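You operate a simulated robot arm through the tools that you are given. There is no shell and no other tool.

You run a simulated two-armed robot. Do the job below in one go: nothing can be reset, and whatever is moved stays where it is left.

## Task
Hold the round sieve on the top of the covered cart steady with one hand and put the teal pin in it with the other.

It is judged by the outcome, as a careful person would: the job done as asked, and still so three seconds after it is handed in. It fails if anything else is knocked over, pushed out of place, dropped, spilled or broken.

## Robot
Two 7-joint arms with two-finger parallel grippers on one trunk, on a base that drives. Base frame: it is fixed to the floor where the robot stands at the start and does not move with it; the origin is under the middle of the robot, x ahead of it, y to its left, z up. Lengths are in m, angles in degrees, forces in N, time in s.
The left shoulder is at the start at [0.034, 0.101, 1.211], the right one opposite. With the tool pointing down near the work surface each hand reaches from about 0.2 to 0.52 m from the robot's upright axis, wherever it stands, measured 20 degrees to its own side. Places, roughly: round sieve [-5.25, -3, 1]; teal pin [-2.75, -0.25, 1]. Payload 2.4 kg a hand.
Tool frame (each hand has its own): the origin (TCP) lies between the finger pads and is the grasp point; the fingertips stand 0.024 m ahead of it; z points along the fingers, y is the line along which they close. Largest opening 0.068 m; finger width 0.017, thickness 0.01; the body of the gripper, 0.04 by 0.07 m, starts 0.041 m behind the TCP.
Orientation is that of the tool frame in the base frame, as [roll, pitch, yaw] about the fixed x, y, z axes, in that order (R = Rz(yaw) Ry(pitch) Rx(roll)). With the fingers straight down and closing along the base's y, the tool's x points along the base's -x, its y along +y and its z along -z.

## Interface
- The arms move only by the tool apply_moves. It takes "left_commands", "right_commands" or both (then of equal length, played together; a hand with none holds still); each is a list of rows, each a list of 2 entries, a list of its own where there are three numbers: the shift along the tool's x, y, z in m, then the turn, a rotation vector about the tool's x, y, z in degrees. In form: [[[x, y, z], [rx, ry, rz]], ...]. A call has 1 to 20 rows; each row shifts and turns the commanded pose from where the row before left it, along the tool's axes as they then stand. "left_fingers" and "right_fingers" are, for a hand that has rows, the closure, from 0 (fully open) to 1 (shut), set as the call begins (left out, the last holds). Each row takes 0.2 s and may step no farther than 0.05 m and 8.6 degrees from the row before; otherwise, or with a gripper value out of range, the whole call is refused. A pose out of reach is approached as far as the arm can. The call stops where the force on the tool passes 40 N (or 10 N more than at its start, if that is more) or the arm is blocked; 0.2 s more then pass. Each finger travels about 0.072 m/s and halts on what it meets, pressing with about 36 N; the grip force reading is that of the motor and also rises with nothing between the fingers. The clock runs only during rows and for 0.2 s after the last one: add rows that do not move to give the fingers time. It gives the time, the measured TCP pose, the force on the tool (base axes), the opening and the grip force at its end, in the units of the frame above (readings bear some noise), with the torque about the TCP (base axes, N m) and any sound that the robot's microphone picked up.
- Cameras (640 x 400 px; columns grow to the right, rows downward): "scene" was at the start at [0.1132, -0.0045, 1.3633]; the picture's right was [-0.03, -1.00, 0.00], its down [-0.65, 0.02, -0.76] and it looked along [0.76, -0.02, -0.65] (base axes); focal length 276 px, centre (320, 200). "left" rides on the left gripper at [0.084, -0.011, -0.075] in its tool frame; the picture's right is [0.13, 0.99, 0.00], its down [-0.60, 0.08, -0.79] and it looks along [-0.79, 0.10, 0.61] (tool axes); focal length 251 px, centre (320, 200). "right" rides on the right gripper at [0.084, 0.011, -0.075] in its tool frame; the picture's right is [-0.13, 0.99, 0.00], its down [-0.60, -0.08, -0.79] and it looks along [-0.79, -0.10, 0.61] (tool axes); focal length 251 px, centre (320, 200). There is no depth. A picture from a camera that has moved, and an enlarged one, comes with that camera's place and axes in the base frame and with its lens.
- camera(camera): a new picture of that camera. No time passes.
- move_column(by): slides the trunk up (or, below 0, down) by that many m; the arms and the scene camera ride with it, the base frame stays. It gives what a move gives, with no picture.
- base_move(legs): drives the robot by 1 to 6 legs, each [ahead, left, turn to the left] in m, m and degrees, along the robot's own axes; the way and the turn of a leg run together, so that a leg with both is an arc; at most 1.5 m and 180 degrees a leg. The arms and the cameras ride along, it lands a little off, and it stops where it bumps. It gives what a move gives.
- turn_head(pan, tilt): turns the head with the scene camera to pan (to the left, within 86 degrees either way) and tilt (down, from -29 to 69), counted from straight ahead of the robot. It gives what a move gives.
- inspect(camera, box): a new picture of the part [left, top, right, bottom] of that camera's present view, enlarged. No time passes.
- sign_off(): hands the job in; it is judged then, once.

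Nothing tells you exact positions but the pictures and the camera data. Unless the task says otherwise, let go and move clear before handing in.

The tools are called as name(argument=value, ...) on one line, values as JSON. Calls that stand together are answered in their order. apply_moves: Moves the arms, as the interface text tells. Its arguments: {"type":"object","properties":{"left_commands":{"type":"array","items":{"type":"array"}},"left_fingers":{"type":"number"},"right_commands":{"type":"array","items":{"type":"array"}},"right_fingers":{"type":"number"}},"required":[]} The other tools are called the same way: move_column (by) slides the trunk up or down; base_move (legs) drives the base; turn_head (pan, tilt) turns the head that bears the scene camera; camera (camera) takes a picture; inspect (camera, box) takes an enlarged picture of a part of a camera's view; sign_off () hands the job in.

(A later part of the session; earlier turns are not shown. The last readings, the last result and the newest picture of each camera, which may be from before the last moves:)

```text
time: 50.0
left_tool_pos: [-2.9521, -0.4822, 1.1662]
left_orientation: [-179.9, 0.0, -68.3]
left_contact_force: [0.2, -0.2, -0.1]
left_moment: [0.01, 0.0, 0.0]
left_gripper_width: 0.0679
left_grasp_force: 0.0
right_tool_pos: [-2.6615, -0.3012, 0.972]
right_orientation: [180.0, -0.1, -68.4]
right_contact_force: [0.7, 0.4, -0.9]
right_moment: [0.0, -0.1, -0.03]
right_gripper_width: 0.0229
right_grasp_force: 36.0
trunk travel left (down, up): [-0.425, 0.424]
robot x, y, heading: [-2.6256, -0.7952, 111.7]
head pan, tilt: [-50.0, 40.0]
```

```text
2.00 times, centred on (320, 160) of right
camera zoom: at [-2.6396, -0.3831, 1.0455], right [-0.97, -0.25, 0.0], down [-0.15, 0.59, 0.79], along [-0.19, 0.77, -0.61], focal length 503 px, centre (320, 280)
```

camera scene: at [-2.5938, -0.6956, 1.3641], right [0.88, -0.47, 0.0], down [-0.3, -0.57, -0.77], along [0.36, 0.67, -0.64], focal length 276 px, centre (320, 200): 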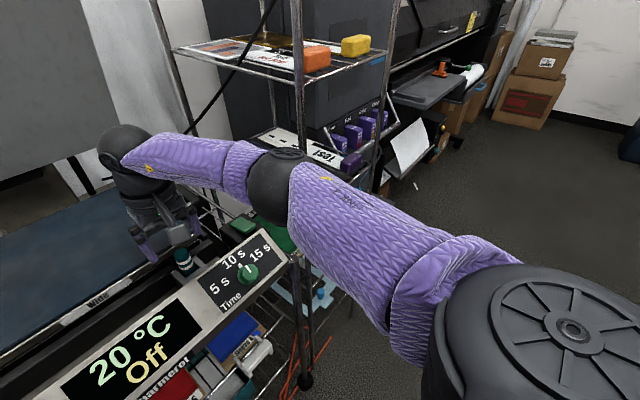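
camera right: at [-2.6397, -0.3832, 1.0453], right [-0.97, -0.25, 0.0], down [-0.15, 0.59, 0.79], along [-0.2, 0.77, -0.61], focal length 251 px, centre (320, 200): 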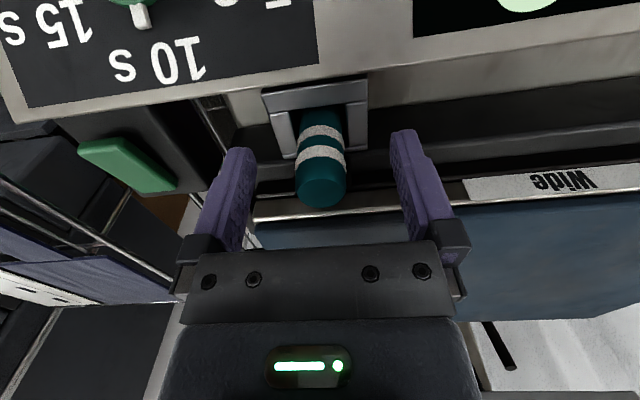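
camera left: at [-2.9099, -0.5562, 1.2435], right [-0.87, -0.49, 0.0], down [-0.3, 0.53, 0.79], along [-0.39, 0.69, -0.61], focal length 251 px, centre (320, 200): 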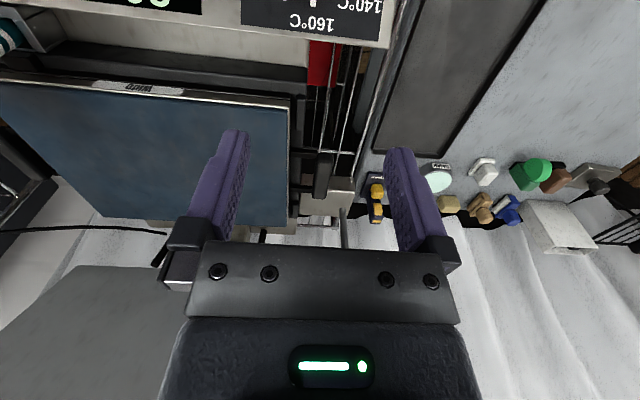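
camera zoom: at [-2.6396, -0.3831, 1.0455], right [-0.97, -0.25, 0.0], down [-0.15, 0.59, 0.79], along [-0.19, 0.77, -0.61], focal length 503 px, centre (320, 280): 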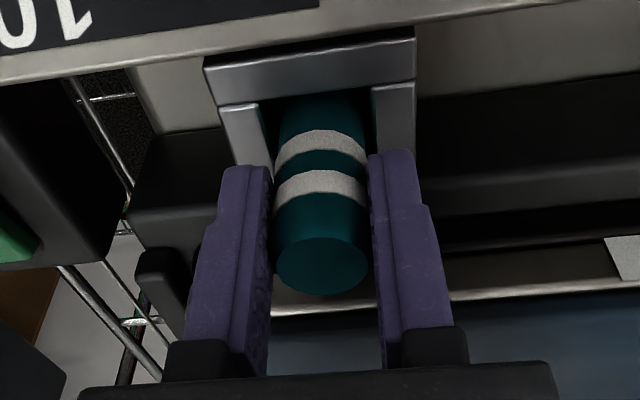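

The pin is gripped (23 mm opening, 36 N). Lifting straight up, slowly.

apply_moves(right_commands=[[[0, 0, -0.015], [0, 0, 0]], [[0, 0, -0.02], [0, 0, 0]], [[0, 0, -0.02], [0, 0, 0]], [[0, 0, -0.025], [0, 0, 0]], [[0, 0, -0.03], [0, 0, 0]], [[0, 0, -0.03], [0, 0, 0]], [[0, 0, 0], [0, 0, 0]]], right_fingers=1)

camera(camera="right")

turn_head(pan=-10, tilt=45)

camera(camera="scene")

```text
time: 51.6
left_tool_pos: [-2.9496, -0.4839, 1.1665]
left_orientation: [180.0, -0.1, -68.3]
left_contact_force: [0.2, 0.2, -0.3]
left_moment: [-0.03, -0.02, 0.0]
left_gripper_width: 0.0678
left_grasp_force: 0.1
right_tool_pos: [-2.6613, -0.3007, 1.1107]
right_orientation: [-179.9, 0.1, -68.4]
right_contact_force: [-0.9, -0.2, -1.9]
right_moment: [0.01, 0.04, -0.01]
right_gripper_width: 0.0232
right_grasp_force: 36.6
trunk travel left (down, up): [-0.425, 0.424]
robot x, y, heading: [-2.6192, -0.7934, 111.6]
head pan, tilt: [-50.0, 40.0]
```

```text
taken
camera right: at [-2.6392, -0.3828, 1.185], right [-0.97, -0.25, 0.0], down [-0.15, 0.59, 0.79], along [-0.19, 0.77, -0.61], focal length 251 px, centre (320, 200)
```

right: 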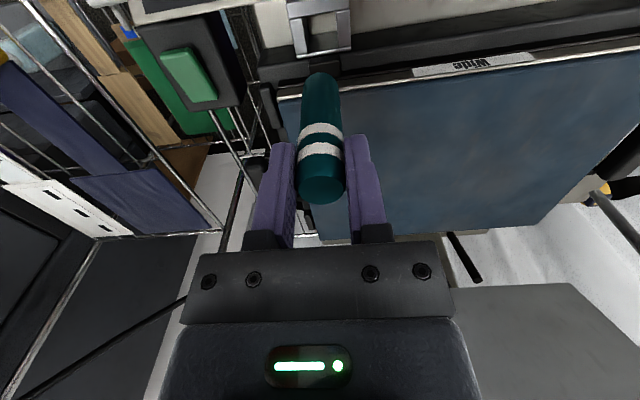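

```text
time: 52.6
left_tool_pos: [-2.9505, -0.4837, 1.1666]
left_orientation: [180.0, 0.0, -68.3]
left_contact_force: [-0.1, 0.5, -0.2]
left_moment: [-0.01, 0.01, 0.01]
left_gripper_width: 0.0681
left_grasp_force: 0.1
right_tool_pos: [-2.6618, -0.3006, 1.1102]
right_orientation: [-180.0, 0.1, -68.3]
right_contact_force: [-0.2, -0.1, -2.0]
right_moment: [-0.02, 0.0, -0.03]
right_gripper_width: 0.0232
right_grasp_force: 35.7
trunk travel left (down, up): [-0.425, 0.424]
robot x, y, heading: [-2.6223, -0.7959, 111.7]
head pan, tilt: [-10.0, 45.0]
```

```text
taken
camera scene: at [-2.6505, -0.6906, 1.3568], right [0.98, 0.2, 0.0], down [0.14, -0.69, -0.71], along [-0.14, 0.69, -0.71], focal length 276 px, centre (320, 200)
```

scene: 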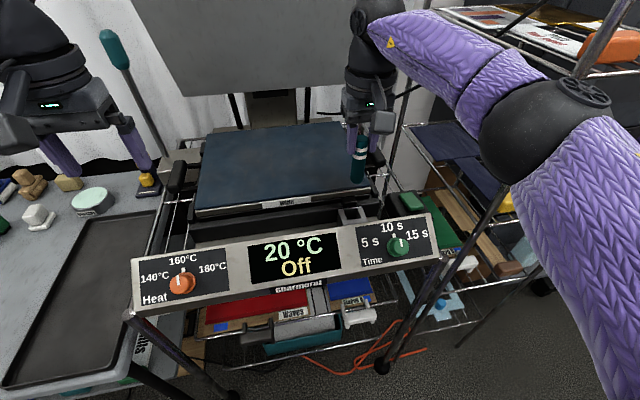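

The pin is out of its holder, upright in the right hand with about 65 mm of it below the grasp point. I'll back straight away from the press, draw the hand in, and look for the sieve.

base_move(legs=[[-0.35, 0, 0]])

apply_moves(right_commands=[[[0.02, -0.002, -0.01], [0, 0, 0]], [[0.025, -0.004, -0.02], [0, 0, 0]], [[0.025, 0, -0.02], [0, 0, 0]], [[0, 0, 0], [0, 0, 0]]], right_fingers=1)

turn_head(pan=80, tilt=20)

camera(camera="scene")

```text
time: 54.9
left_tool_pos: [-2.8235, -0.8084, 1.1663]
left_orientation: [-179.9, 0.1, -68.2]
left_contact_force: [-0.1, -0.8, 0.6]
left_moment: [0.03, 0.02, 0.04]
left_gripper_width: 0.0681
left_grasp_force: 0.1
right_tool_pos: [-2.5346, -0.6245, 1.1107]
right_orientation: [179.9, 0.0, -68.2]
right_contact_force: [0.8, 0.1, -1.6]
right_moment: [-0.01, -0.01, -0.02]
right_gripper_width: 0.0233
right_grasp_force: 35.8
trunk travel left (down, up): [-0.425, 0.424]
robot x, y, heading: [-2.4925, -1.1228, 112.0]
head pan, tilt: [-10.0, 45.0]
```

```text
time: 55.9
left_tool_pos: [-2.8225, -0.8078, 1.1667]
left_orientation: [180.0, -0.1, -68.2]
left_contact_force: [0.6, -0.7, -0.2]
left_moment: [-0.01, 0.0, -0.01]
left_gripper_width: 0.0681
left_grasp_force: 0.1
right_tool_pos: [-2.5004, -0.6881, 1.1605]
right_orientation: [-180.0, 0.0, -68.2]
right_contact_force: [-0.1, 0.6, -2.7]
right_moment: [-0.04, -0.01, 0.01]
right_gripper_width: 0.0231
right_grasp_force: 36.5
trunk travel left (down, up): [-0.425, 0.424]
robot x, y, heading: [-2.4923, -1.1157, 111.9]
head pan, tilt: [-10.0, 45.0]
```

```text
time: 57.6
left_tool_pos: [-2.8237, -0.8066, 1.1656]
left_orientation: [-180.0, -0.1, -68.2]
left_contact_force: [0.5, 0.3, -0.6]
left_moment: [0.0, 0.01, 0.01]
left_gripper_width: 0.0679
left_grasp_force: 0.1
right_tool_pos: [-2.5012, -0.6869, 1.1601]
right_orientation: [180.0, -0.1, -68.2]
right_contact_force: [0.2, -0.5, -1.8]
right_moment: [-0.03, 0.04, -0.04]
right_gripper_width: 0.0231
right_grasp_force: 35.9
trunk travel left (down, up): [-0.425, 0.424]
robot x, y, heading: [-2.4979, -1.1194, 111.9]
head pan, tilt: [80.0, 20.0]
```

```text
taken
camera scene: at [-2.5964, -1.1126, 1.3955], right [-0.2, 0.98, 0.0], down [0.34, 0.07, -0.94], along [-0.92, -0.19, -0.34], focal length 276 px, centre (320, 200)
```

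scene: 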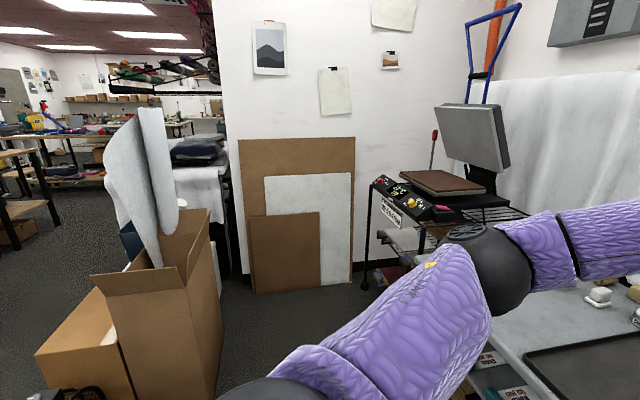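

base_move(legs=[[0, 0, 90]])

turn_head(pan=15, tilt=20)

camera(camera="scene")

```text
time: 61.8
left_tool_pos: [-2.8073, -1.4442, 1.1668]
left_orientation: [180.0, -0.1, 21.5]
left_contact_force: [-0.8, 0.2, -0.5]
left_moment: [-0.03, -0.01, -0.01]
left_gripper_width: 0.068
left_grasp_force: 0.2
right_tool_pos: [-2.9253, -1.1215, 1.1599]
right_orientation: [-180.0, 0.0, 21.6]
right_contact_force: [-0.2, 0.5, -1.2]
right_moment: [-0.03, 0.03, 0.02]
right_gripper_width: 0.023
right_grasp_force: 35.7
trunk travel left (down, up): [-0.425, 0.424]
robot x, y, heading: [-2.4938, -1.1159, -158.6]
head pan, tilt: [80.0, 20.0]
```

```text
time: 63.1
left_tool_pos: [-2.8077, -1.4447, 1.1656]
left_orientation: [-180.0, -0.2, 21.5]
left_contact_force: [0.2, 0.5, 0.1]
left_moment: [0.0, -0.03, 0.01]
left_gripper_width: 0.0682
left_grasp_force: 0.0
right_tool_pos: [-2.9258, -1.1207, 1.1609]
right_orientation: [179.9, 0.0, 21.5]
right_contact_force: [0.3, -0.6, -1.6]
right_moment: [-0.01, -0.05, -0.01]
right_gripper_width: 0.0231
right_grasp_force: 35.7
trunk travel left (down, up): [-0.425, 0.424]
robot x, y, heading: [-2.4957, -1.1172, -158.4]
head pan, tilt: [15.0, 20.0]
```

```text
taken
camera scene: at [-2.5961, -1.1859, 1.3955], right [-0.6, 0.8, 0.0], down [0.28, 0.2, -0.94], along [-0.75, -0.56, -0.34], focal length 276 px, centre (320, 200)
```

scene: 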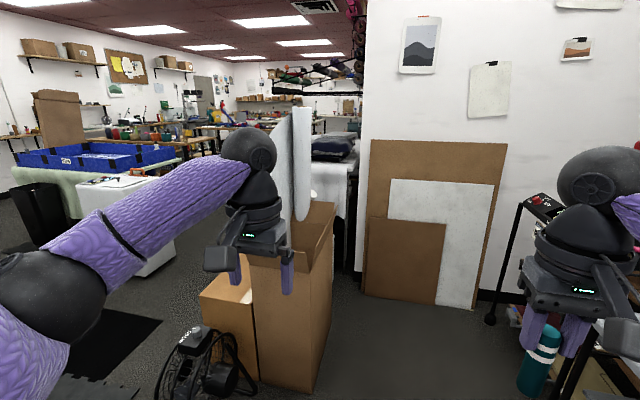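

inspect(camera="scene", box=[270, 90, 380, 210])

turn_head(pan=50, tilt=30)

camera(camera="scene")

```text
3.33 times, centred on (325, 150) of scene
camera zoom: at [-2.5961, -1.1859, 1.3955], right [-0.6, 0.8, 0.0], down [0.28, 0.2, -0.94], along [-0.75, -0.56, -0.34], focal length 920 px, centre (303, 367)
```

zoom: 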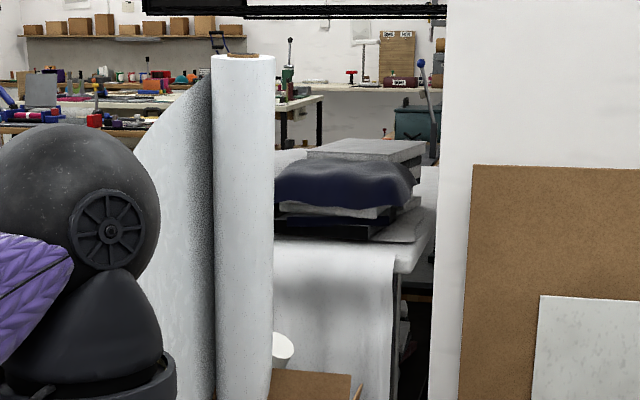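

```text
time: 64.1
left_tool_pos: [-2.8078, -1.4446, 1.1681]
left_orientation: [180.0, -0.1, 21.4]
left_contact_force: [0.3, -0.3, -0.3]
left_moment: [0.03, -0.01, 0.0]
left_gripper_width: 0.0679
left_grasp_force: 0.1
right_tool_pos: [-2.9252, -1.1222, 1.1596]
right_orientation: [-180.0, 0.0, 21.6]
right_contact_force: [0.4, 0.6, -2.2]
right_moment: [-0.01, 0.03, 0.0]
right_gripper_width: 0.0234
right_grasp_force: 35.9
trunk travel left (down, up): [-0.425, 0.424]
robot x, y, heading: [-2.4928, -1.1169, -158.6]
head pan, tilt: [50.0, 30.0]
```

```text
taken
camera scene: at [-2.55, -1.2162, 1.3795], right [-0.95, 0.32, 0.0], down [0.16, 0.47, -0.87], along [-0.28, -0.82, -0.5], focal length 276 px, centre (320, 200)
```

scene: 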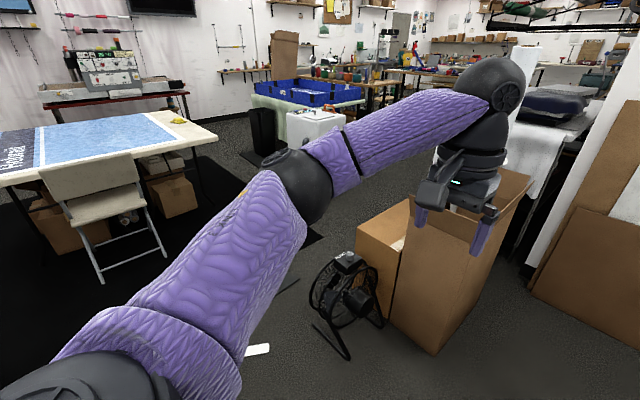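

The sieve should be around the corner past the cartons and the fan. I'll raise the trunk for a better overview of the route.

move_column(by=0.4)

turn_head(pan=15, tilt=30)

camera(camera="scene")

turn_head(pan=65, tilt=40)

camera(camera="scene")

```text
time: 68.0
left_tool_pos: [-2.8072, -1.4432, 1.5676]
left_orientation: [-179.9, -0.1, 21.5]
left_contact_force: [0.8, -0.4, -0.6]
left_moment: [-0.01, 0.0, 0.0]
left_gripper_width: 0.0681
left_grasp_force: 0.1
right_tool_pos: [-2.9261, -1.1216, 1.5599]
right_orientation: [-179.9, 0.0, 21.5]
right_contact_force: [0.6, 0.6, -1.7]
right_moment: [-0.02, -0.04, 0.01]
right_gripper_width: 0.0234
right_grasp_force: 36.1
trunk travel left (down, up): [-0.825, 0.024]
robot x, y, heading: [-2.4942, -1.1175, -158.4]
head pan, tilt: [50.0, 30.0]
```

```text
time: 69.0
left_tool_pos: [-2.8086, -1.4437, 1.5663]
left_orientation: [-180.0, -0.2, 21.5]
left_contact_force: [-0.6, 0.5, -0.8]
left_moment: [0.02, 0.03, 0.0]
left_gripper_width: 0.0681
left_grasp_force: 0.0
right_tool_pos: [-2.9266, -1.1216, 1.5604]
right_orientation: [-180.0, 0.0, 21.5]
right_contact_force: [-0.2, 0.5, -1.8]
right_moment: [0.0, -0.01, 0.01]
right_gripper_width: 0.0231
right_grasp_force: 35.8
trunk travel left (down, up): [-0.825, 0.024]
robot x, y, heading: [-2.4936, -1.1167, -158.5]
head pan, tilt: [15.0, 30.0]
```

```text
taken
camera scene: at [-2.5773, -1.1778, 1.7801], right [-0.6, 0.8, 0.0], down [0.4, 0.3, -0.87], along [-0.7, -0.52, -0.5], focal length 276 px, centre (320, 200)
```

scene: 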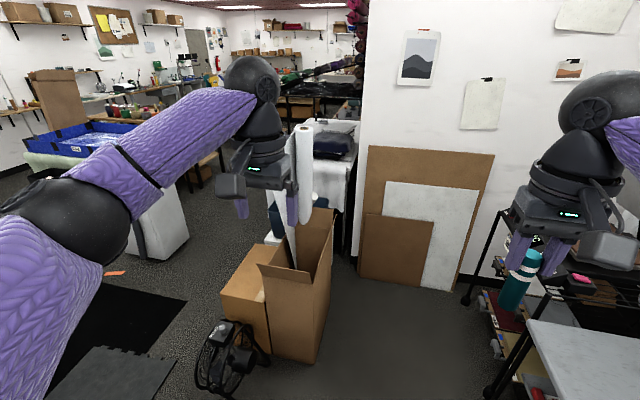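

```text
time: 70.2
left_tool_pos: [-2.8077, -1.444, 1.5659]
left_orientation: [179.9, -0.2, 21.5]
left_contact_force: [-0.5, 0.3, 0.0]
left_moment: [0.05, -0.01, -0.01]
left_gripper_width: 0.0681
left_grasp_force: 0.0
right_tool_pos: [-2.9274, -1.1226, 1.5604]
right_orientation: [179.9, 0.0, 21.5]
right_contact_force: [-0.8, 0.2, -1.5]
right_moment: [0.01, -0.02, 0.0]
right_gripper_width: 0.0233
right_grasp_force: 35.9
trunk travel left (down, up): [-0.825, 0.024]
robot x, y, heading: [-2.4949, -1.1157, -158.6]
head pan, tilt: [65.0, 40.0]
```

```text
taken
camera scene: at [-2.51, -1.2088, 1.7648], right [-1.0, 0.06, 0.0], down [0.04, 0.64, -0.77], along [-0.05, -0.76, -0.64], focal length 276 px, centre (320, 200)
```

scene: 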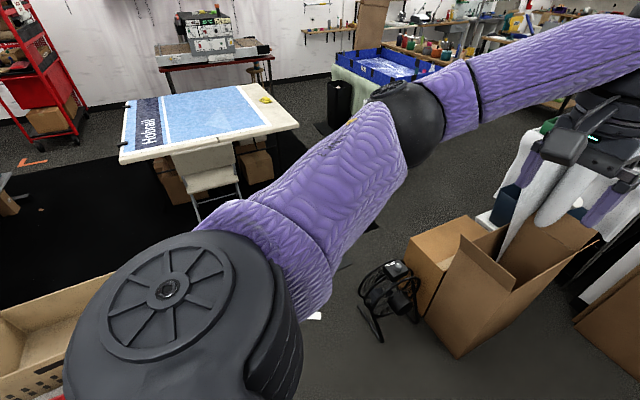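

Route: sidestep left past the fan (at about (-2.9, -2.0)), staying clear of the start-side table end at (-1.9, -1.4), then go on toward the cart. Hands stay high while travelling.

base_move(legs=[[0, 0.78, 0], [0.165, 0.42, 0]])

turn_head(pan=20, tilt=35)

camera(camera="scene")

```text
time: 76.7
left_tool_pos: [-2.526, -2.6153, 1.5664]
left_orientation: [-180.0, 0.0, 21.4]
left_contact_force: [0.5, 0.6, 0.4]
left_moment: [-0.01, -0.02, -0.02]
left_gripper_width: 0.0682
left_grasp_force: 0.0
right_tool_pos: [-2.6433, -2.2942, 1.5585]
right_orientation: [180.0, 0.0, 21.4]
right_contact_force: [0.0, 0.0, -2.5]
right_moment: [0.02, -0.01, 0.0]
right_gripper_width: 0.0234
right_grasp_force: 36.1
trunk travel left (down, up): [-0.825, 0.024]
robot x, y, heading: [-2.2097, -2.2869, -158.4]
head pan, tilt: [65.0, 40.0]
```

```text
time: 77.8
left_tool_pos: [-2.5239, -2.6166, 1.5655]
left_orientation: [-180.0, -0.2, 21.3]
left_contact_force: [0.2, -0.7, 0.7]
left_moment: [0.01, -0.01, 0.0]
left_gripper_width: 0.068
left_grasp_force: 0.1
right_tool_pos: [-2.6437, -2.2925, 1.562]
right_orientation: [-179.9, 0.1, 21.4]
right_contact_force: [-0.1, -0.3, -2.7]
right_moment: [0.01, -0.03, 0.0]
right_gripper_width: 0.0234
right_grasp_force: 35.9
trunk travel left (down, up): [-0.825, 0.024]
robot x, y, heading: [-2.2112, -2.2902, -158.6]
head pan, tilt: [20.0, 35.0]
```

```text
taken
camera scene: at [-2.2875, -2.3546, 1.7723], right [-0.66, 0.75, 0.0], down [0.43, 0.38, -0.82], along [-0.61, -0.54, -0.57], focal length 276 px, centre (320, 200)
```

scene: 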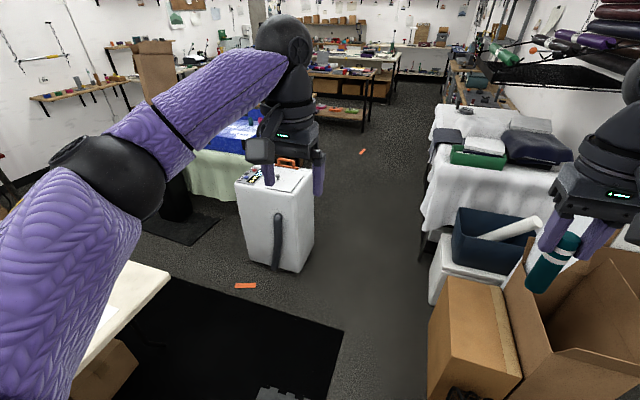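

inspect(camera="scene", box=[400, 80, 600, 240])

inspect(camera="scene", box=[420, 90, 520, 170])

```text
2.50 times, centred on (500, 160) of scene
camera zoom: at [-2.2875, -2.3546, 1.7723], right [-0.66, 0.75, 0.0], down [0.43, 0.38, -0.82], along [-0.61, -0.54, -0.57], focal length 690 px, centre (-130, 300)
```

zoom: 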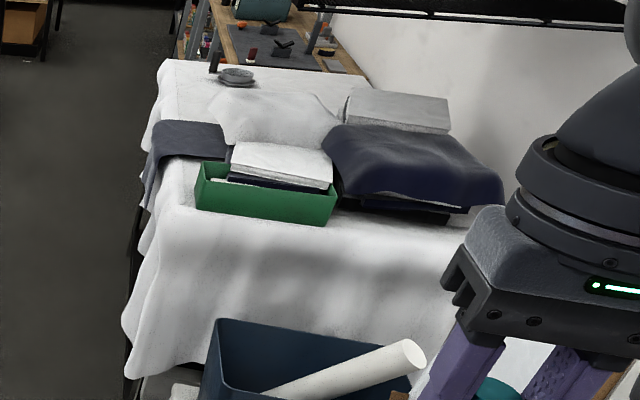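

```text
5.00 times, centred on (470, 130) of scene
camera zoom: at [-2.2875, -2.3546, 1.7723], right [-0.66, 0.75, 0.0], down [0.43, 0.38, -0.82], along [-0.61, -0.54, -0.57], focal length 1380 px, centre (-430, 550)
```

zoom: 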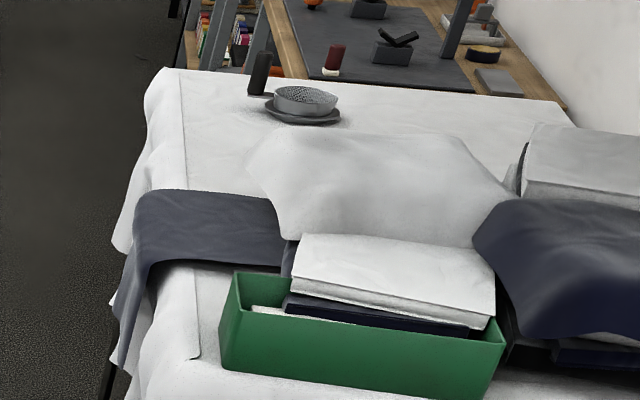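

I can see the sieve now: a small grey mesh bowl on a plate at the far left end of the cloth-covered cart, near (-5.25, -3.06). There's also a dark rack hanging over the cart; I'll check where it reaches before driving along the aisle.

inspect(camera="scene", box=[440, 0, 640, 130])

turn_head(pan=5, tilt=15)

camera(camera="scene")

```text
3.08 times, centred on (540, 65) of scene
camera zoom: at [-2.2875, -2.3546, 1.7723], right [-0.66, 0.75, 0.0], down [0.43, 0.38, -0.82], along [-0.61, -0.54, -0.57], focal length 849 px, centre (-357, 615)
```

zoom: 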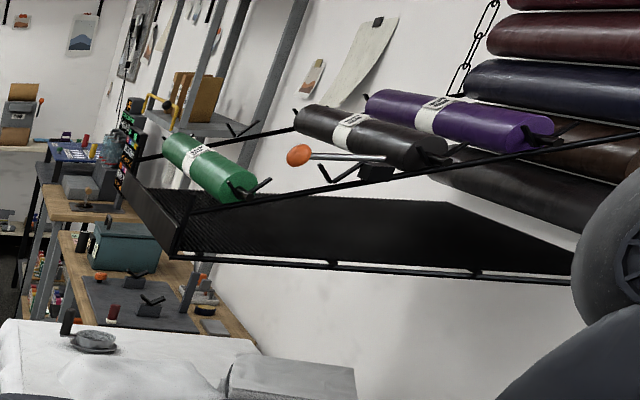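

```text
time: 78.6
left_tool_pos: [-2.525, -2.6161, 1.5675]
left_orientation: [-180.0, -0.1, 21.3]
left_contact_force: [-0.6, -0.2, -0.1]
left_moment: [-0.01, -0.04, 0.01]
left_gripper_width: 0.0682
left_grasp_force: 0.1
right_tool_pos: [-2.6425, -2.294, 1.5604]
right_orientation: [-179.9, -0.1, 21.4]
right_contact_force: [-0.7, 0.1, -2.3]
right_moment: [-0.02, -0.04, -0.01]
right_gripper_width: 0.023
right_grasp_force: 35.9
trunk travel left (down, up): [-0.825, 0.024]
robot x, y, heading: [-2.2086, -2.2917, -158.6]
head pan, tilt: [5.0, 15.0]
```

```text
taken
camera scene: at [-2.3051, -2.3377, 1.8043], right [-0.45, 0.9, 0.0], down [0.23, 0.12, -0.97], along [-0.86, -0.43, -0.26], focal length 276 px, centre (320, 200)
```

scene: 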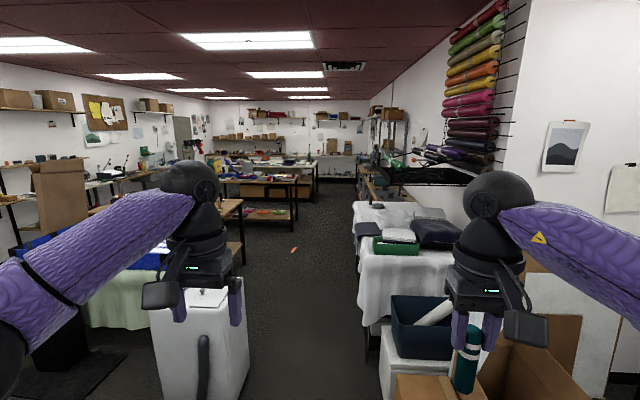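

The tray rack sits at about z 1.44 over the near part of the cart, so I'll lower the trunk to pass beneath it, and drive down the aisle in measured legs.

move_column(by=-0.3)

base_move(legs=[[1.089, 0.206, 0], [0.5, 0.05, 0]])

turn_head(pan=0, tilt=25)

camera(camera="scene")

```text
time: 81.6
left_tool_pos: [-2.5237, -2.6153, 1.267]
left_orientation: [179.9, 0.0, 21.4]
left_contact_force: [-0.4, 0.3, -0.5]
left_moment: [0.01, -0.03, -0.02]
left_gripper_width: 0.0679
left_grasp_force: 0.0
right_tool_pos: [-2.6432, -2.2944, 1.2611]
right_orientation: [-180.0, 0.1, 21.4]
right_contact_force: [0.0, -0.1, -1.6]
right_moment: [-0.01, -0.01, 0.01]
right_gripper_width: 0.0234
right_grasp_force: 36.0
trunk travel left (down, up): [-0.525, 0.324]
robot x, y, heading: [-2.212, -2.2951, -158.6]
head pan, tilt: [5.0, 15.0]
```

```text
time: 89.8
left_tool_pos: [-3.8937, -3.4389, 1.2658]
left_orientation: [180.0, -0.1, 21.8]
left_contact_force: [0.8, -0.1, -0.6]
left_moment: [-0.01, -0.02, -0.03]
left_gripper_width: 0.0679
left_grasp_force: 0.1
right_tool_pos: [-4.0136, -3.1168, 1.2582]
right_orientation: [180.0, 0.0, 21.6]
right_contact_force: [-0.6, -0.1, -1.0]
right_moment: [0.03, -0.03, 0.04]
right_gripper_width: 0.0233
right_grasp_force: 36.6
trunk travel left (down, up): [-0.525, 0.324]
robot x, y, heading: [-3.5846, -3.1089, -158.3]
head pan, tilt: [5.0, 15.0]
```

```text
time: 90.5
left_tool_pos: [-3.8928, -3.4374, 1.2657]
left_orientation: [180.0, -0.1, 21.8]
left_contact_force: [0.1, -0.1, -0.3]
left_moment: [0.01, -0.01, 0.04]
left_gripper_width: 0.0678
left_grasp_force: 0.2
right_tool_pos: [-4.0137, -3.1153, 1.2598]
right_orientation: [-180.0, 0.0, 21.7]
right_contact_force: [-0.8, 0.7, -2.2]
right_moment: [-0.02, -0.01, 0.0]
right_gripper_width: 0.0234
right_grasp_force: 36.6
trunk travel left (down, up): [-0.525, 0.324]
robot x, y, heading: [-3.5839, -3.1134, -158.2]
head pan, tilt: [0.0, 25.0]
```

```text
taken
camera scene: at [-3.6854, -3.1533, 1.4879], right [-0.37, 0.93, 0.0], down [0.39, 0.16, -0.91], along [-0.84, -0.34, -0.42], focal length 276 px, centre (320, 200)
```

scene: 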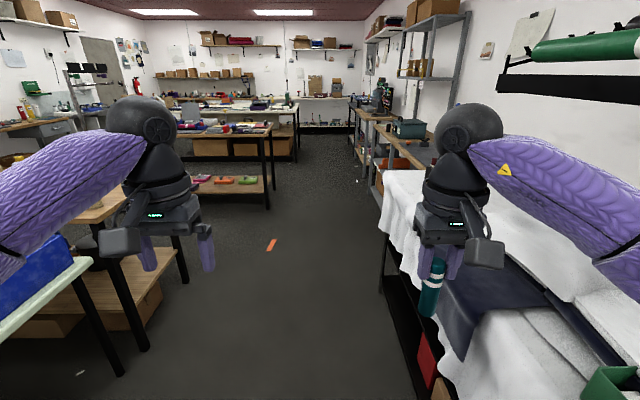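

base_move(legs=[[1.3, 0.04, 0], [0, 0, -88]])

turn_head(pan=10, tilt=35)

camera(camera="scene")

```text
time: 100.7
left_tool_pos: [-5.1176, -3.3388, 1.2653]
left_orientation: [180.0, 0.0, -65.0]
left_contact_force: [-0.2, -0.5, 0.2]
left_moment: [-0.03, 0.0, -0.01]
left_gripper_width: 0.0683
left_grasp_force: 0.0
right_tool_pos: [-4.8022, -3.2009, 1.2598]
right_orientation: [-180.0, -0.1, -65.1]
right_contact_force: [1.0, -0.5, -2.4]
right_moment: [0.0, 0.0, -0.02]
right_gripper_width: 0.0234
right_grasp_force: 35.9
trunk travel left (down, up): [-0.525, 0.324]
robot x, y, heading: [-4.7739, -3.6302, 115.2]
head pan, tilt: [0.0, 25.0]
```

```text
time: 101.4
left_tool_pos: [-5.1163, -3.3391, 1.2666]
left_orientation: [180.0, -0.1, -65.0]
left_contact_force: [0.6, 0.6, 0.2]
left_moment: [-0.04, 0.03, 0.02]
left_gripper_width: 0.0681
left_grasp_force: 0.1
right_tool_pos: [-4.8015, -3.2006, 1.2599]
right_orientation: [179.9, 0.0, -65.0]
right_contact_force: [0.0, -0.1, -2.7]
right_moment: [-0.03, 0.0, 0.0]
right_gripper_width: 0.0235
right_grasp_force: 35.8
trunk travel left (down, up): [-0.525, 0.324]
robot x, y, heading: [-4.7724, -3.6299, 115.1]
head pan, tilt: [10.0, 35.0]
```

```text
taken
camera scene: at [-4.8297, -3.5433, 1.4722], right [0.82, 0.57, 0.0], down [0.33, -0.47, -0.82], along [-0.47, 0.67, -0.57], focal length 276 px, centre (320, 200)
```

scene: 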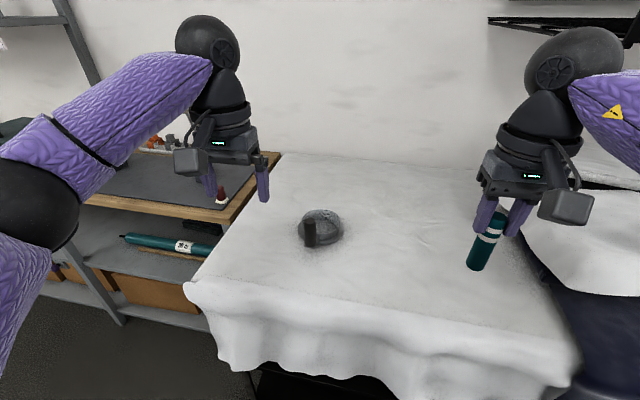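

inspect(camera="scene", box=[270, 190, 370, 260])

camera(camera="left")

camera(camera="right")

```text
5.71 times, centred on (320, 225) of scene
camera zoom: at [-4.8297, -3.5433, 1.4722], right [0.82, 0.57, 0.0], down [0.33, -0.47, -0.82], along [-0.47, 0.67, -0.57], focal length 1577 px, centre (320, 57)
```

zoom: 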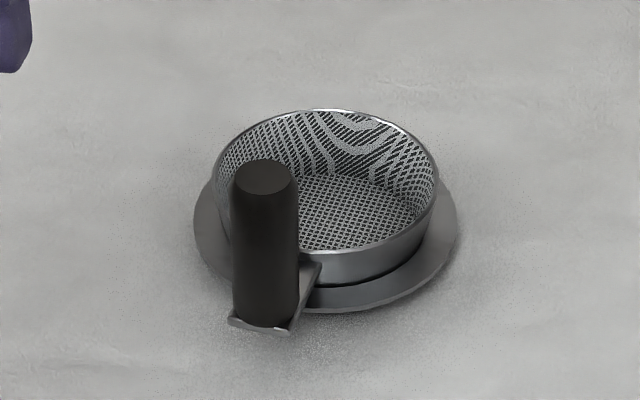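

```text
taken
camera left: at [-5.0712, -3.4089, 1.3435], right [-0.84, -0.54, 0.0], down [-0.33, 0.51, 0.79], along [-0.43, 0.67, -0.61], focal length 251 px, centre (320, 200)
```

left: 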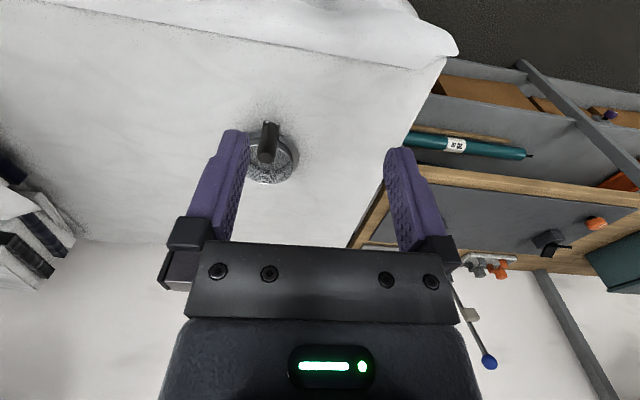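

```text
taken
camera right: at [-4.7754, -3.2809, 1.3344], right [-0.95, -0.3, 0.0], down [-0.18, 0.58, 0.79], along [-0.24, 0.76, -0.61], focal length 251 px, centre (320, 200)
```

right: 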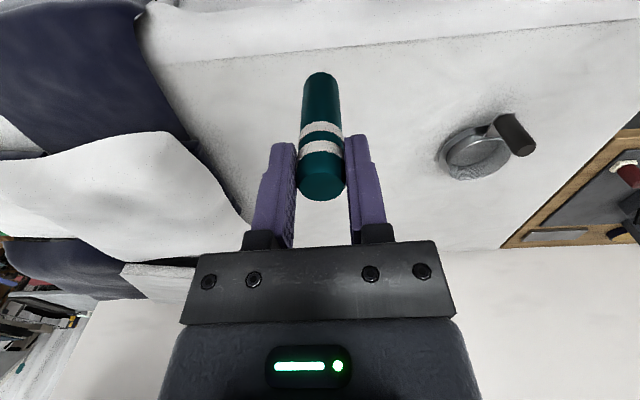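

inspect(camera="left", box=[230, 100, 320, 200])

inspect(camera="right", box=[430, 90, 550, 200])

```text
4.00 times, centred on (275, 150) of left
camera zoom: at [-5.0712, -3.4089, 1.3435], right [-0.84, -0.54, 0.0], down [-0.33, 0.51, 0.79], along [-0.43, 0.67, -0.61], focal length 1006 px, centre (500, 400)
```

zoom: 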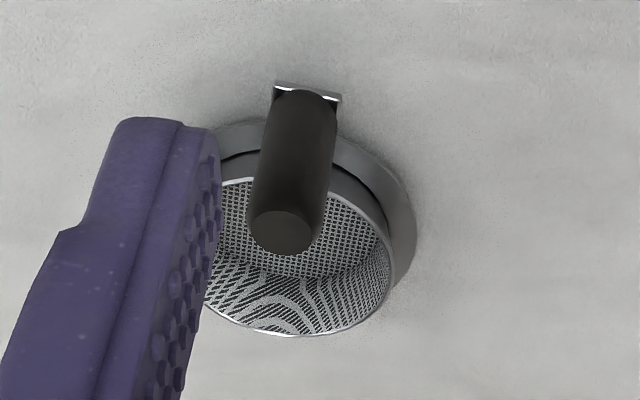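

```text
3.64 times, centred on (490, 145) of right
camera zoom: at [-4.7754, -3.2809, 1.3344], right [-0.95, -0.3, 0.0], down [-0.18, 0.58, 0.79], along [-0.24, 0.76, -0.61], focal length 914 px, centre (-298, 400)
```

zoom: 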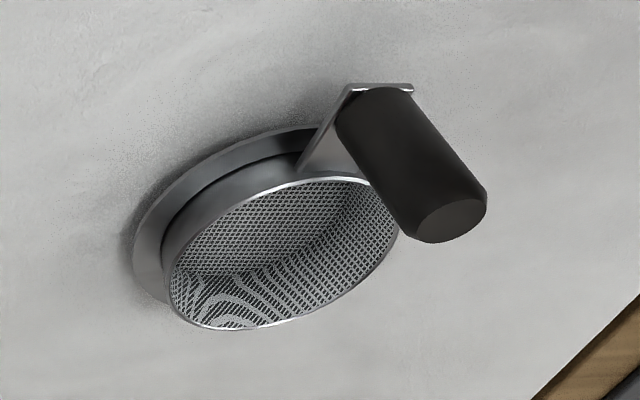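

The sieve has an upright dark handle on the robot's side: handle top about (-5.144, -3.135, 1.053), rim centre about (-5.173, -3.051, 0.977), radius 55 mm. I'll grip the handle with the left hand and place the pin with the right; first I check the gap between my base and the cart.

turn_head(pan=0, tilt=69)

camera(camera="scene")

turn_head(pan=70, tilt=50)

camera(camera="scene")

```text
time: 102.4
left_tool_pos: [-5.1162, -3.338, 1.266]
left_orientation: [-180.0, -0.1, -65.0]
left_contact_force: [0.5, -0.1, 0.5]
left_moment: [0.0, -0.02, 0.0]
left_gripper_width: 0.0682
left_grasp_force: 0.0
right_tool_pos: [-4.8011, -3.2008, 1.2601]
right_orientation: [180.0, 0.0, -65.0]
right_contact_force: [0.0, -0.4, -1.6]
right_moment: [-0.01, -0.04, 0.01]
right_gripper_width: 0.0235
right_grasp_force: 35.6
trunk travel left (down, up): [-0.525, 0.324]
robot x, y, heading: [-4.7746, -3.6309, 115.0]
head pan, tilt: [0.0, 68.8]
```

```text
taken
camera scene: at [-4.8029, -3.5648, 1.4285], right [0.91, 0.42, 0.0], down [0.39, -0.84, -0.36], along [-0.15, 0.33, -0.93], focal length 276 px, centre (320, 200)
```

scene: 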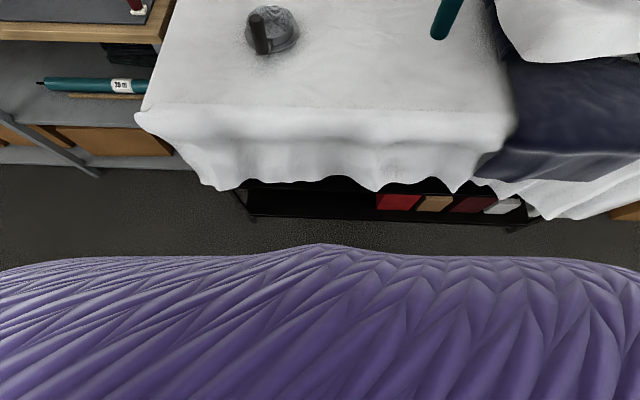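

```text
time: 103.8
left_tool_pos: [-5.1156, -3.3386, 1.2673]
left_orientation: [179.9, -0.1, -65.0]
left_contact_force: [-0.5, -1.0, -0.4]
left_moment: [0.05, -0.01, -0.01]
left_gripper_width: 0.0679
left_grasp_force: 0.0
right_tool_pos: [-4.8029, -3.2004, 1.2606]
right_orientation: [179.9, 0.0, -65.0]
right_contact_force: [0.4, 0.7, -1.7]
right_moment: [-0.05, 0.02, 0.0]
right_gripper_width: 0.0235
right_grasp_force: 34.9
trunk travel left (down, up): [-0.525, 0.324]
robot x, y, heading: [-4.7723, -3.6318, 115.1]
head pan, tilt: [70.0, 50.0]
```

```text
taken
camera scene: at [-4.8558, -3.6222, 1.4504], right [-0.09, 1.0, 0.0], down [0.76, 0.07, -0.64], along [-0.64, -0.06, -0.77], focal length 276 px, centre (320, 200)
```

scene: 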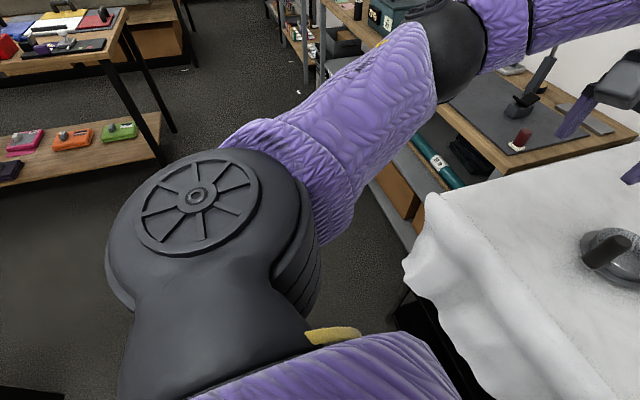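

I can't see how far my base's front sticks out, so rather than crowding the cart I'll test how far the right arm really reaches, in free air over the clear part of the cart.

apply_moves(right_commands=[[[-0.03, 0, 0], [0, 0, 0]], [[-0.03, 0, 0.02], [0, 0, 0]], [[-0.03, 0, 0.02], [0, 0, 0]], [[-0.03, 0, 0.02], [0, 0, 0]], [[0, 0, 0], [0, 0, 0]]], right_fingers=1)

turn_head(pan=-15, tilt=35)

camera(camera="scene")

```text
time: 105.0
left_tool_pos: [-5.1166, -3.3381, 1.2664]
left_orientation: [-180.0, -0.1, -65.0]
left_contact_force: [-0.7, 0.1, -0.6]
left_moment: [0.0, 0.0, -0.01]
left_gripper_width: 0.0679
left_grasp_force: 0.1
right_tool_pos: [-4.8408, -3.1294, 1.2092]
right_orientation: [180.0, 0.0, -64.9]
right_contact_force: [-0.1, 0.4, -1.4]
right_moment: [0.03, 0.0, 0.03]
right_gripper_width: 0.0233
right_grasp_force: 36.2
right hand out of reach, approached as far as the arm can: row 3, 4
trunk travel left (down, up): [-0.525, 0.324]
robot x, y, heading: [-4.7757, -3.6295, 115.1]
head pan, tilt: [70.0, 50.0]
```

```text
time: 106.6
left_tool_pos: [-5.1163, -3.3377, 1.2671]
left_orientation: [-180.0, -0.1, -64.9]
left_contact_force: [0.4, -0.1, 0.4]
left_moment: [-0.02, 0.01, 0.01]
left_gripper_width: 0.0679
left_grasp_force: 0.0
right_tool_pos: [-4.8399, -3.1295, 1.2096]
right_orientation: [-180.0, 0.1, -64.9]
right_contact_force: [0.7, -0.2, -2.2]
right_moment: [0.0, 0.02, -0.03]
right_gripper_width: 0.0237
right_grasp_force: 36.2
trunk travel left (down, up): [-0.525, 0.324]
robot x, y, heading: [-4.7737, -3.6298, 115.3]
head pan, tilt: [-15.0, 35.0]
```

```text
taken
camera scene: at [-4.7946, -3.5287, 1.4721], right [0.98, 0.18, 0.0], down [0.1, -0.57, -0.82], along [-0.14, 0.81, -0.57], focal length 276 px, centre (320, 200)
```

scene: 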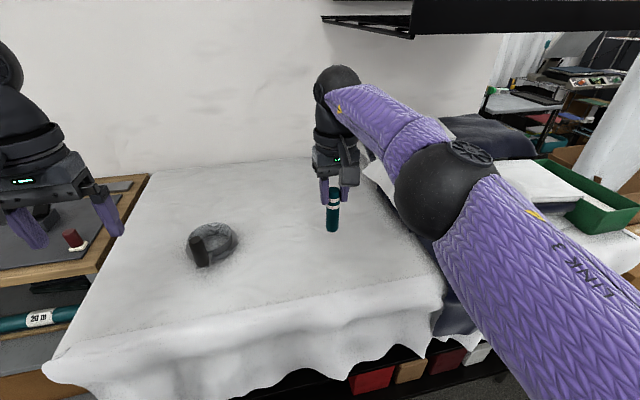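

The right arm tops out at about 0.50 m from my axis, so I do need to come close. I'll tilt the left hand so its camera looks down at my own base and shows how far it sticks out.

apply_moves(left_commands=[[[0.04, 0, 0], [0, 0, 0]], [[0.04, 0, 0], [0, 0, 0]], [[0.04, 0, 0], [0, 0, 0]], [[0, 0, 0], [0, 8, 0]], [[0, 0, 0], [0, 8, 0]], [[0, 0, 0], [0, 8, 0]], [[0, 0, 0], [0, 8, 0]], [[0, 0, 0], [0, 8, 0]], [[0, 0, 0], [0, 0, 0]]], right_commands=[[[0.03, 0, -0.02], [0, 0, 0]], [[0.03, 0, -0.02], [0, 0, 0]], [[0, 0, 0], [0, 0, 0]], [[0, 0, 0], [0, 0, 0]], [[0, 0, 0], [0, 0, 0]], [[0, 0, 0], [0, 0, 0]], [[0, 0, 0], [0, 0, 0]], [[0, 0, 0], [0, 0, 0]], [[0, 0, 0], [0, 0, 0]]], right_fingers=1, left_fingers=0)

camera(camera="left")

camera(camera="scene")

```text
time: 108.6
left_tool_pos: [-5.0666, -3.4469, 1.2678]
left_orientation: [-179.9, -40.0, -64.9]
left_contact_force: [0.1, 0.5, -0.3]
left_moment: [0.0, 0.02, 0.0]
left_gripper_width: 0.0682
left_grasp_force: 0.0
right_tool_pos: [-4.8152, -3.185, 1.25]
right_orientation: [-180.0, -0.1, -65.0]
right_contact_force: [-0.3, -0.1, -1.4]
right_moment: [-0.04, -0.01, -0.01]
right_gripper_width: 0.0234
right_grasp_force: 36.4
trunk travel left (down, up): [-0.525, 0.324]
robot x, y, heading: [-4.7695, -3.628, 115.0]
head pan, tilt: [-15.0, 35.0]
```

```text
taken
camera left: at [-5.0495, -3.4561, 1.3802], right [-0.86, -0.51, 0.08], down [-0.48, 0.85, 0.22], along [-0.18, 0.15, -0.97], focal length 251 px, centre (320, 200)
```

left: 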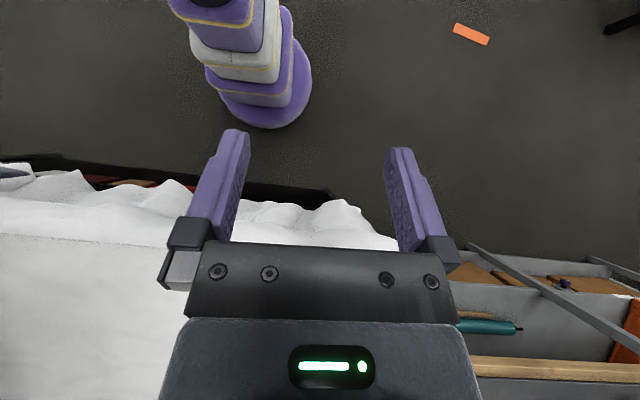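

```text
taken
camera scene: at [-4.7947, -3.529, 1.4721], right [0.98, 0.17, 0.0], down [0.1, -0.56, -0.82], along [-0.14, 0.81, -0.57], focal length 276 px, centre (320, 200)
```

scene: 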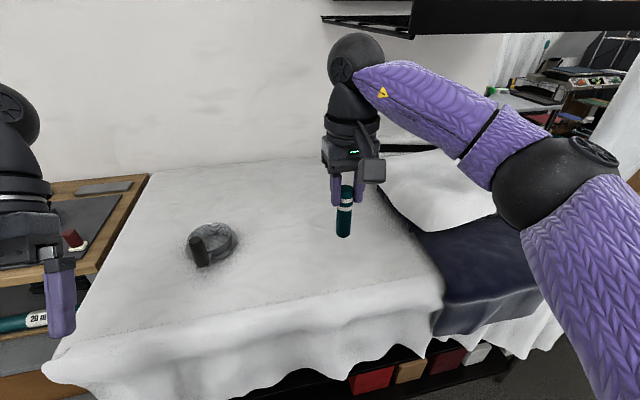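

My base is a disc of only about 0.225 m radius, and the cart's edge is 0.46 m from my axis, so I can safely close in by about 0.2 m. I'll sidestep left, turn slightly, and then move in partway.

base_move(legs=[[0, 0.154, 0], [0, 0, 17], [0.11, -0.03, 0]])

camera(camera="left")

turn_head(pan=0, tilt=45)

camera(camera="scene")

```text
time: 111.8
left_tool_pos: [-5.2989, -3.502, 1.266]
left_orientation: [180.0, -40.0, -48.1]
left_contact_force: [0.3, 0.7, -0.3]
left_moment: [-0.05, -0.01, -0.03]
left_gripper_width: 0.0679
left_grasp_force: 0.2
right_tool_pos: [-5.1355, -3.179, 1.25]
right_orientation: [179.9, -0.1, -48.1]
right_contact_force: [0.0, -0.1, -2.2]
right_moment: [-0.01, -0.02, 0.02]
right_gripper_width: 0.0234
right_grasp_force: 35.2
trunk travel left (down, up): [-0.525, 0.324]
robot x, y, heading: [-4.966, -3.5917, 132.1]
head pan, tilt: [-15.0, 35.0]
```

```text
taken
camera left: at [-5.28, -3.5054, 1.3797], right [-0.67, -0.74, 0.08], down [-0.71, 0.67, 0.22], along [-0.22, 0.09, -0.97], focal length 251 px, centre (320, 200)
```

left: 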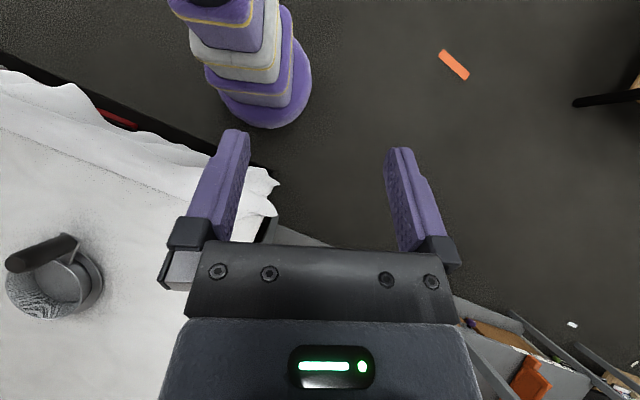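

```text
time: 112.6
left_tool_pos: [-5.2987, -3.5032, 1.2658]
left_orientation: [180.0, -40.1, -48.2]
left_contact_force: [-0.6, 0.1, -0.1]
left_moment: [-0.01, 0.02, -0.03]
left_gripper_width: 0.0678
left_grasp_force: 0.1
right_tool_pos: [-5.1349, -3.1792, 1.2507]
right_orientation: [180.0, 0.0, -48.1]
right_contact_force: [0.8, 0.3, -2.6]
right_moment: [0.0, -0.02, 0.01]
right_gripper_width: 0.0233
right_grasp_force: 36.3
trunk travel left (down, up): [-0.525, 0.324]
robot x, y, heading: [-4.9646, -3.594, 131.9]
head pan, tilt: [0.0, 45.0]
```

```text
taken
camera scene: at [-5.0297, -3.5205, 1.4573], right [0.74, 0.67, 0.0], down [0.47, -0.53, -0.71], along [-0.47, 0.53, -0.71], focal length 276 px, centre (320, 200)
```

scene: 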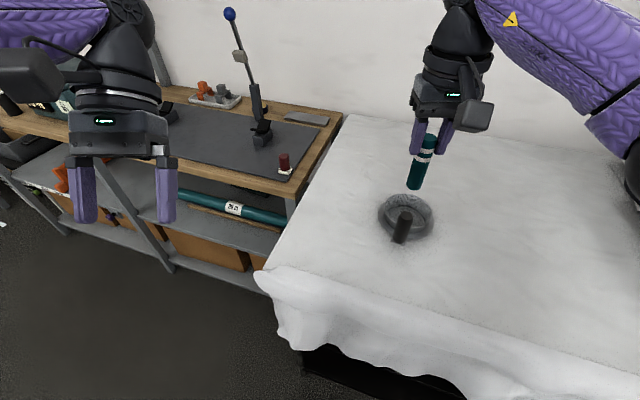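

base_move(legs=[[0.07, -0.025, 0]])

camera(camera="left")

camera(camera="scene")

```text
time: 113.6
left_tool_pos: [-5.3255, -3.434, 1.2673]
left_orientation: [180.0, -40.0, -48.1]
left_contact_force: [1.2, -0.1, 0.8]
left_moment: [0.02, -0.02, -0.02]
left_gripper_width: 0.0678
left_grasp_force: 0.0
right_tool_pos: [-5.1626, -3.11, 1.2498]
right_orientation: [-179.9, -0.1, -48.1]
right_contact_force: [-0.5, -0.2, -2.6]
right_moment: [-0.04, 0.0, 0.0]
right_gripper_width: 0.0234
right_grasp_force: 36.4
trunk travel left (down, up): [-0.525, 0.324]
robot x, y, heading: [-4.9885, -3.526, 131.7]
head pan, tilt: [0.0, 45.0]
```

```text
taken
camera left: at [-5.3079, -3.4371, 1.3798], right [-0.67, -0.74, 0.08], down [-0.71, 0.67, 0.22], along [-0.22, 0.09, -0.97], focal length 251 px, centre (320, 200)
```

left: 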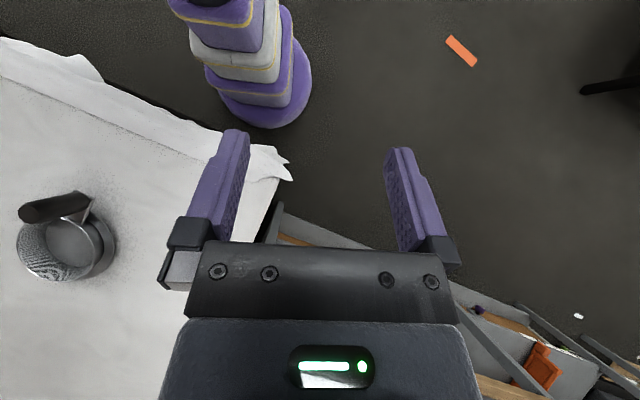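

```text
taken
camera scene: at [-5.0584, -3.451, 1.4572], right [0.74, 0.67, 0.0], down [0.47, -0.53, -0.71], along [-0.47, 0.53, -0.71], focal length 276 px, centre (320, 200)
```

scene: 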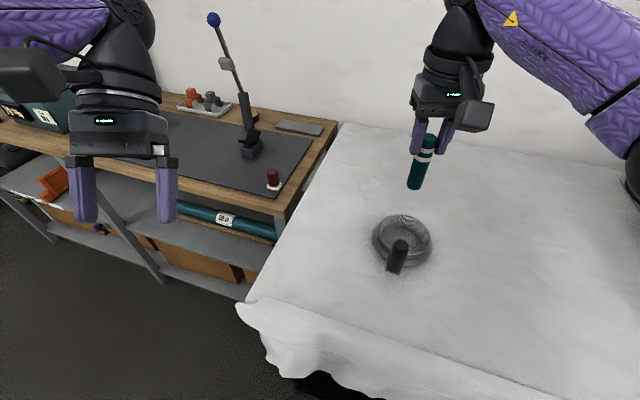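

inspect(camera="scene", box=[350, 190, 460, 290])

camera(camera="right")

inspect(camera="left", box=[0, 170, 130, 300])

```text
4.00 times, centred on (405, 240) of scene
camera zoom: at [-5.0584, -3.451, 1.4572], right [0.74, 0.67, 0.0], down [0.47, -0.53, -0.71], along [-0.47, 0.53, -0.71], focal length 1104 px, centre (-20, 40)
```

zoom: 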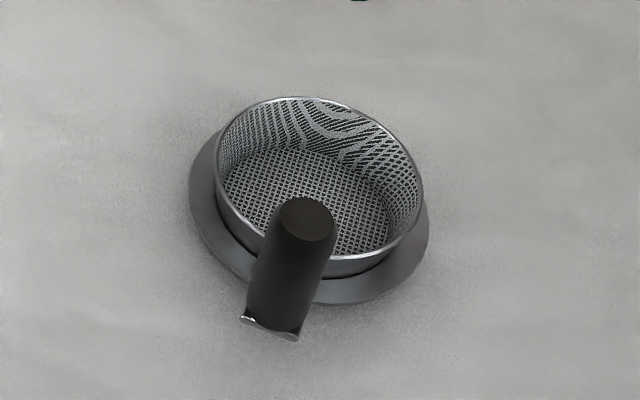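

```text
taken
camera right: at [-5.1137, -3.179, 1.3245], right [-0.82, -0.57, 0.0], down [-0.35, 0.5, 0.79], along [-0.45, 0.65, -0.61], focal length 251 px, centre (320, 200)
```

right: 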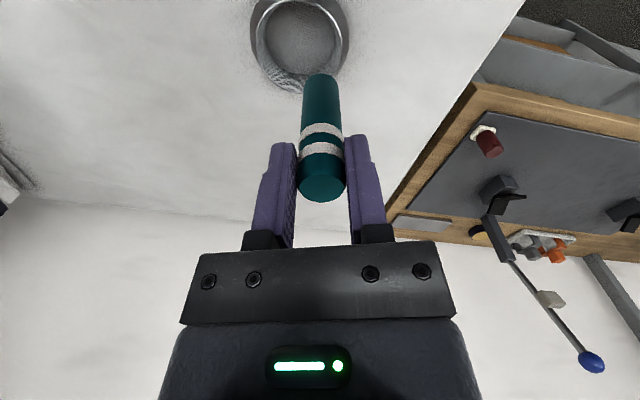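

```text
3.08 times, centred on (65, 235) of left
camera zoom: at [-5.3079, -3.4371, 1.3798], right [-0.67, -0.74, 0.08], down [-0.71, 0.67, 0.22], along [-0.22, 0.09, -0.97], focal length 774 px, centre (1105, 92)
```

zoom: 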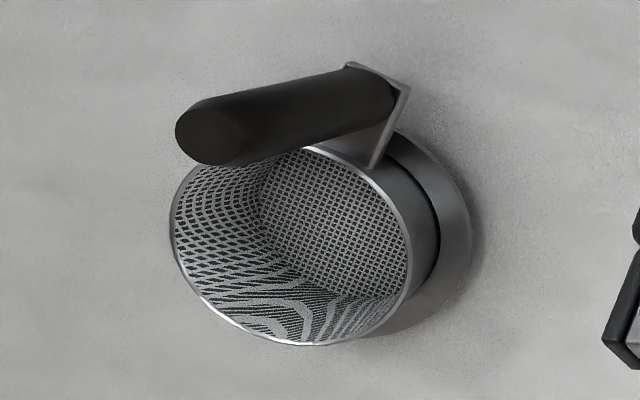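

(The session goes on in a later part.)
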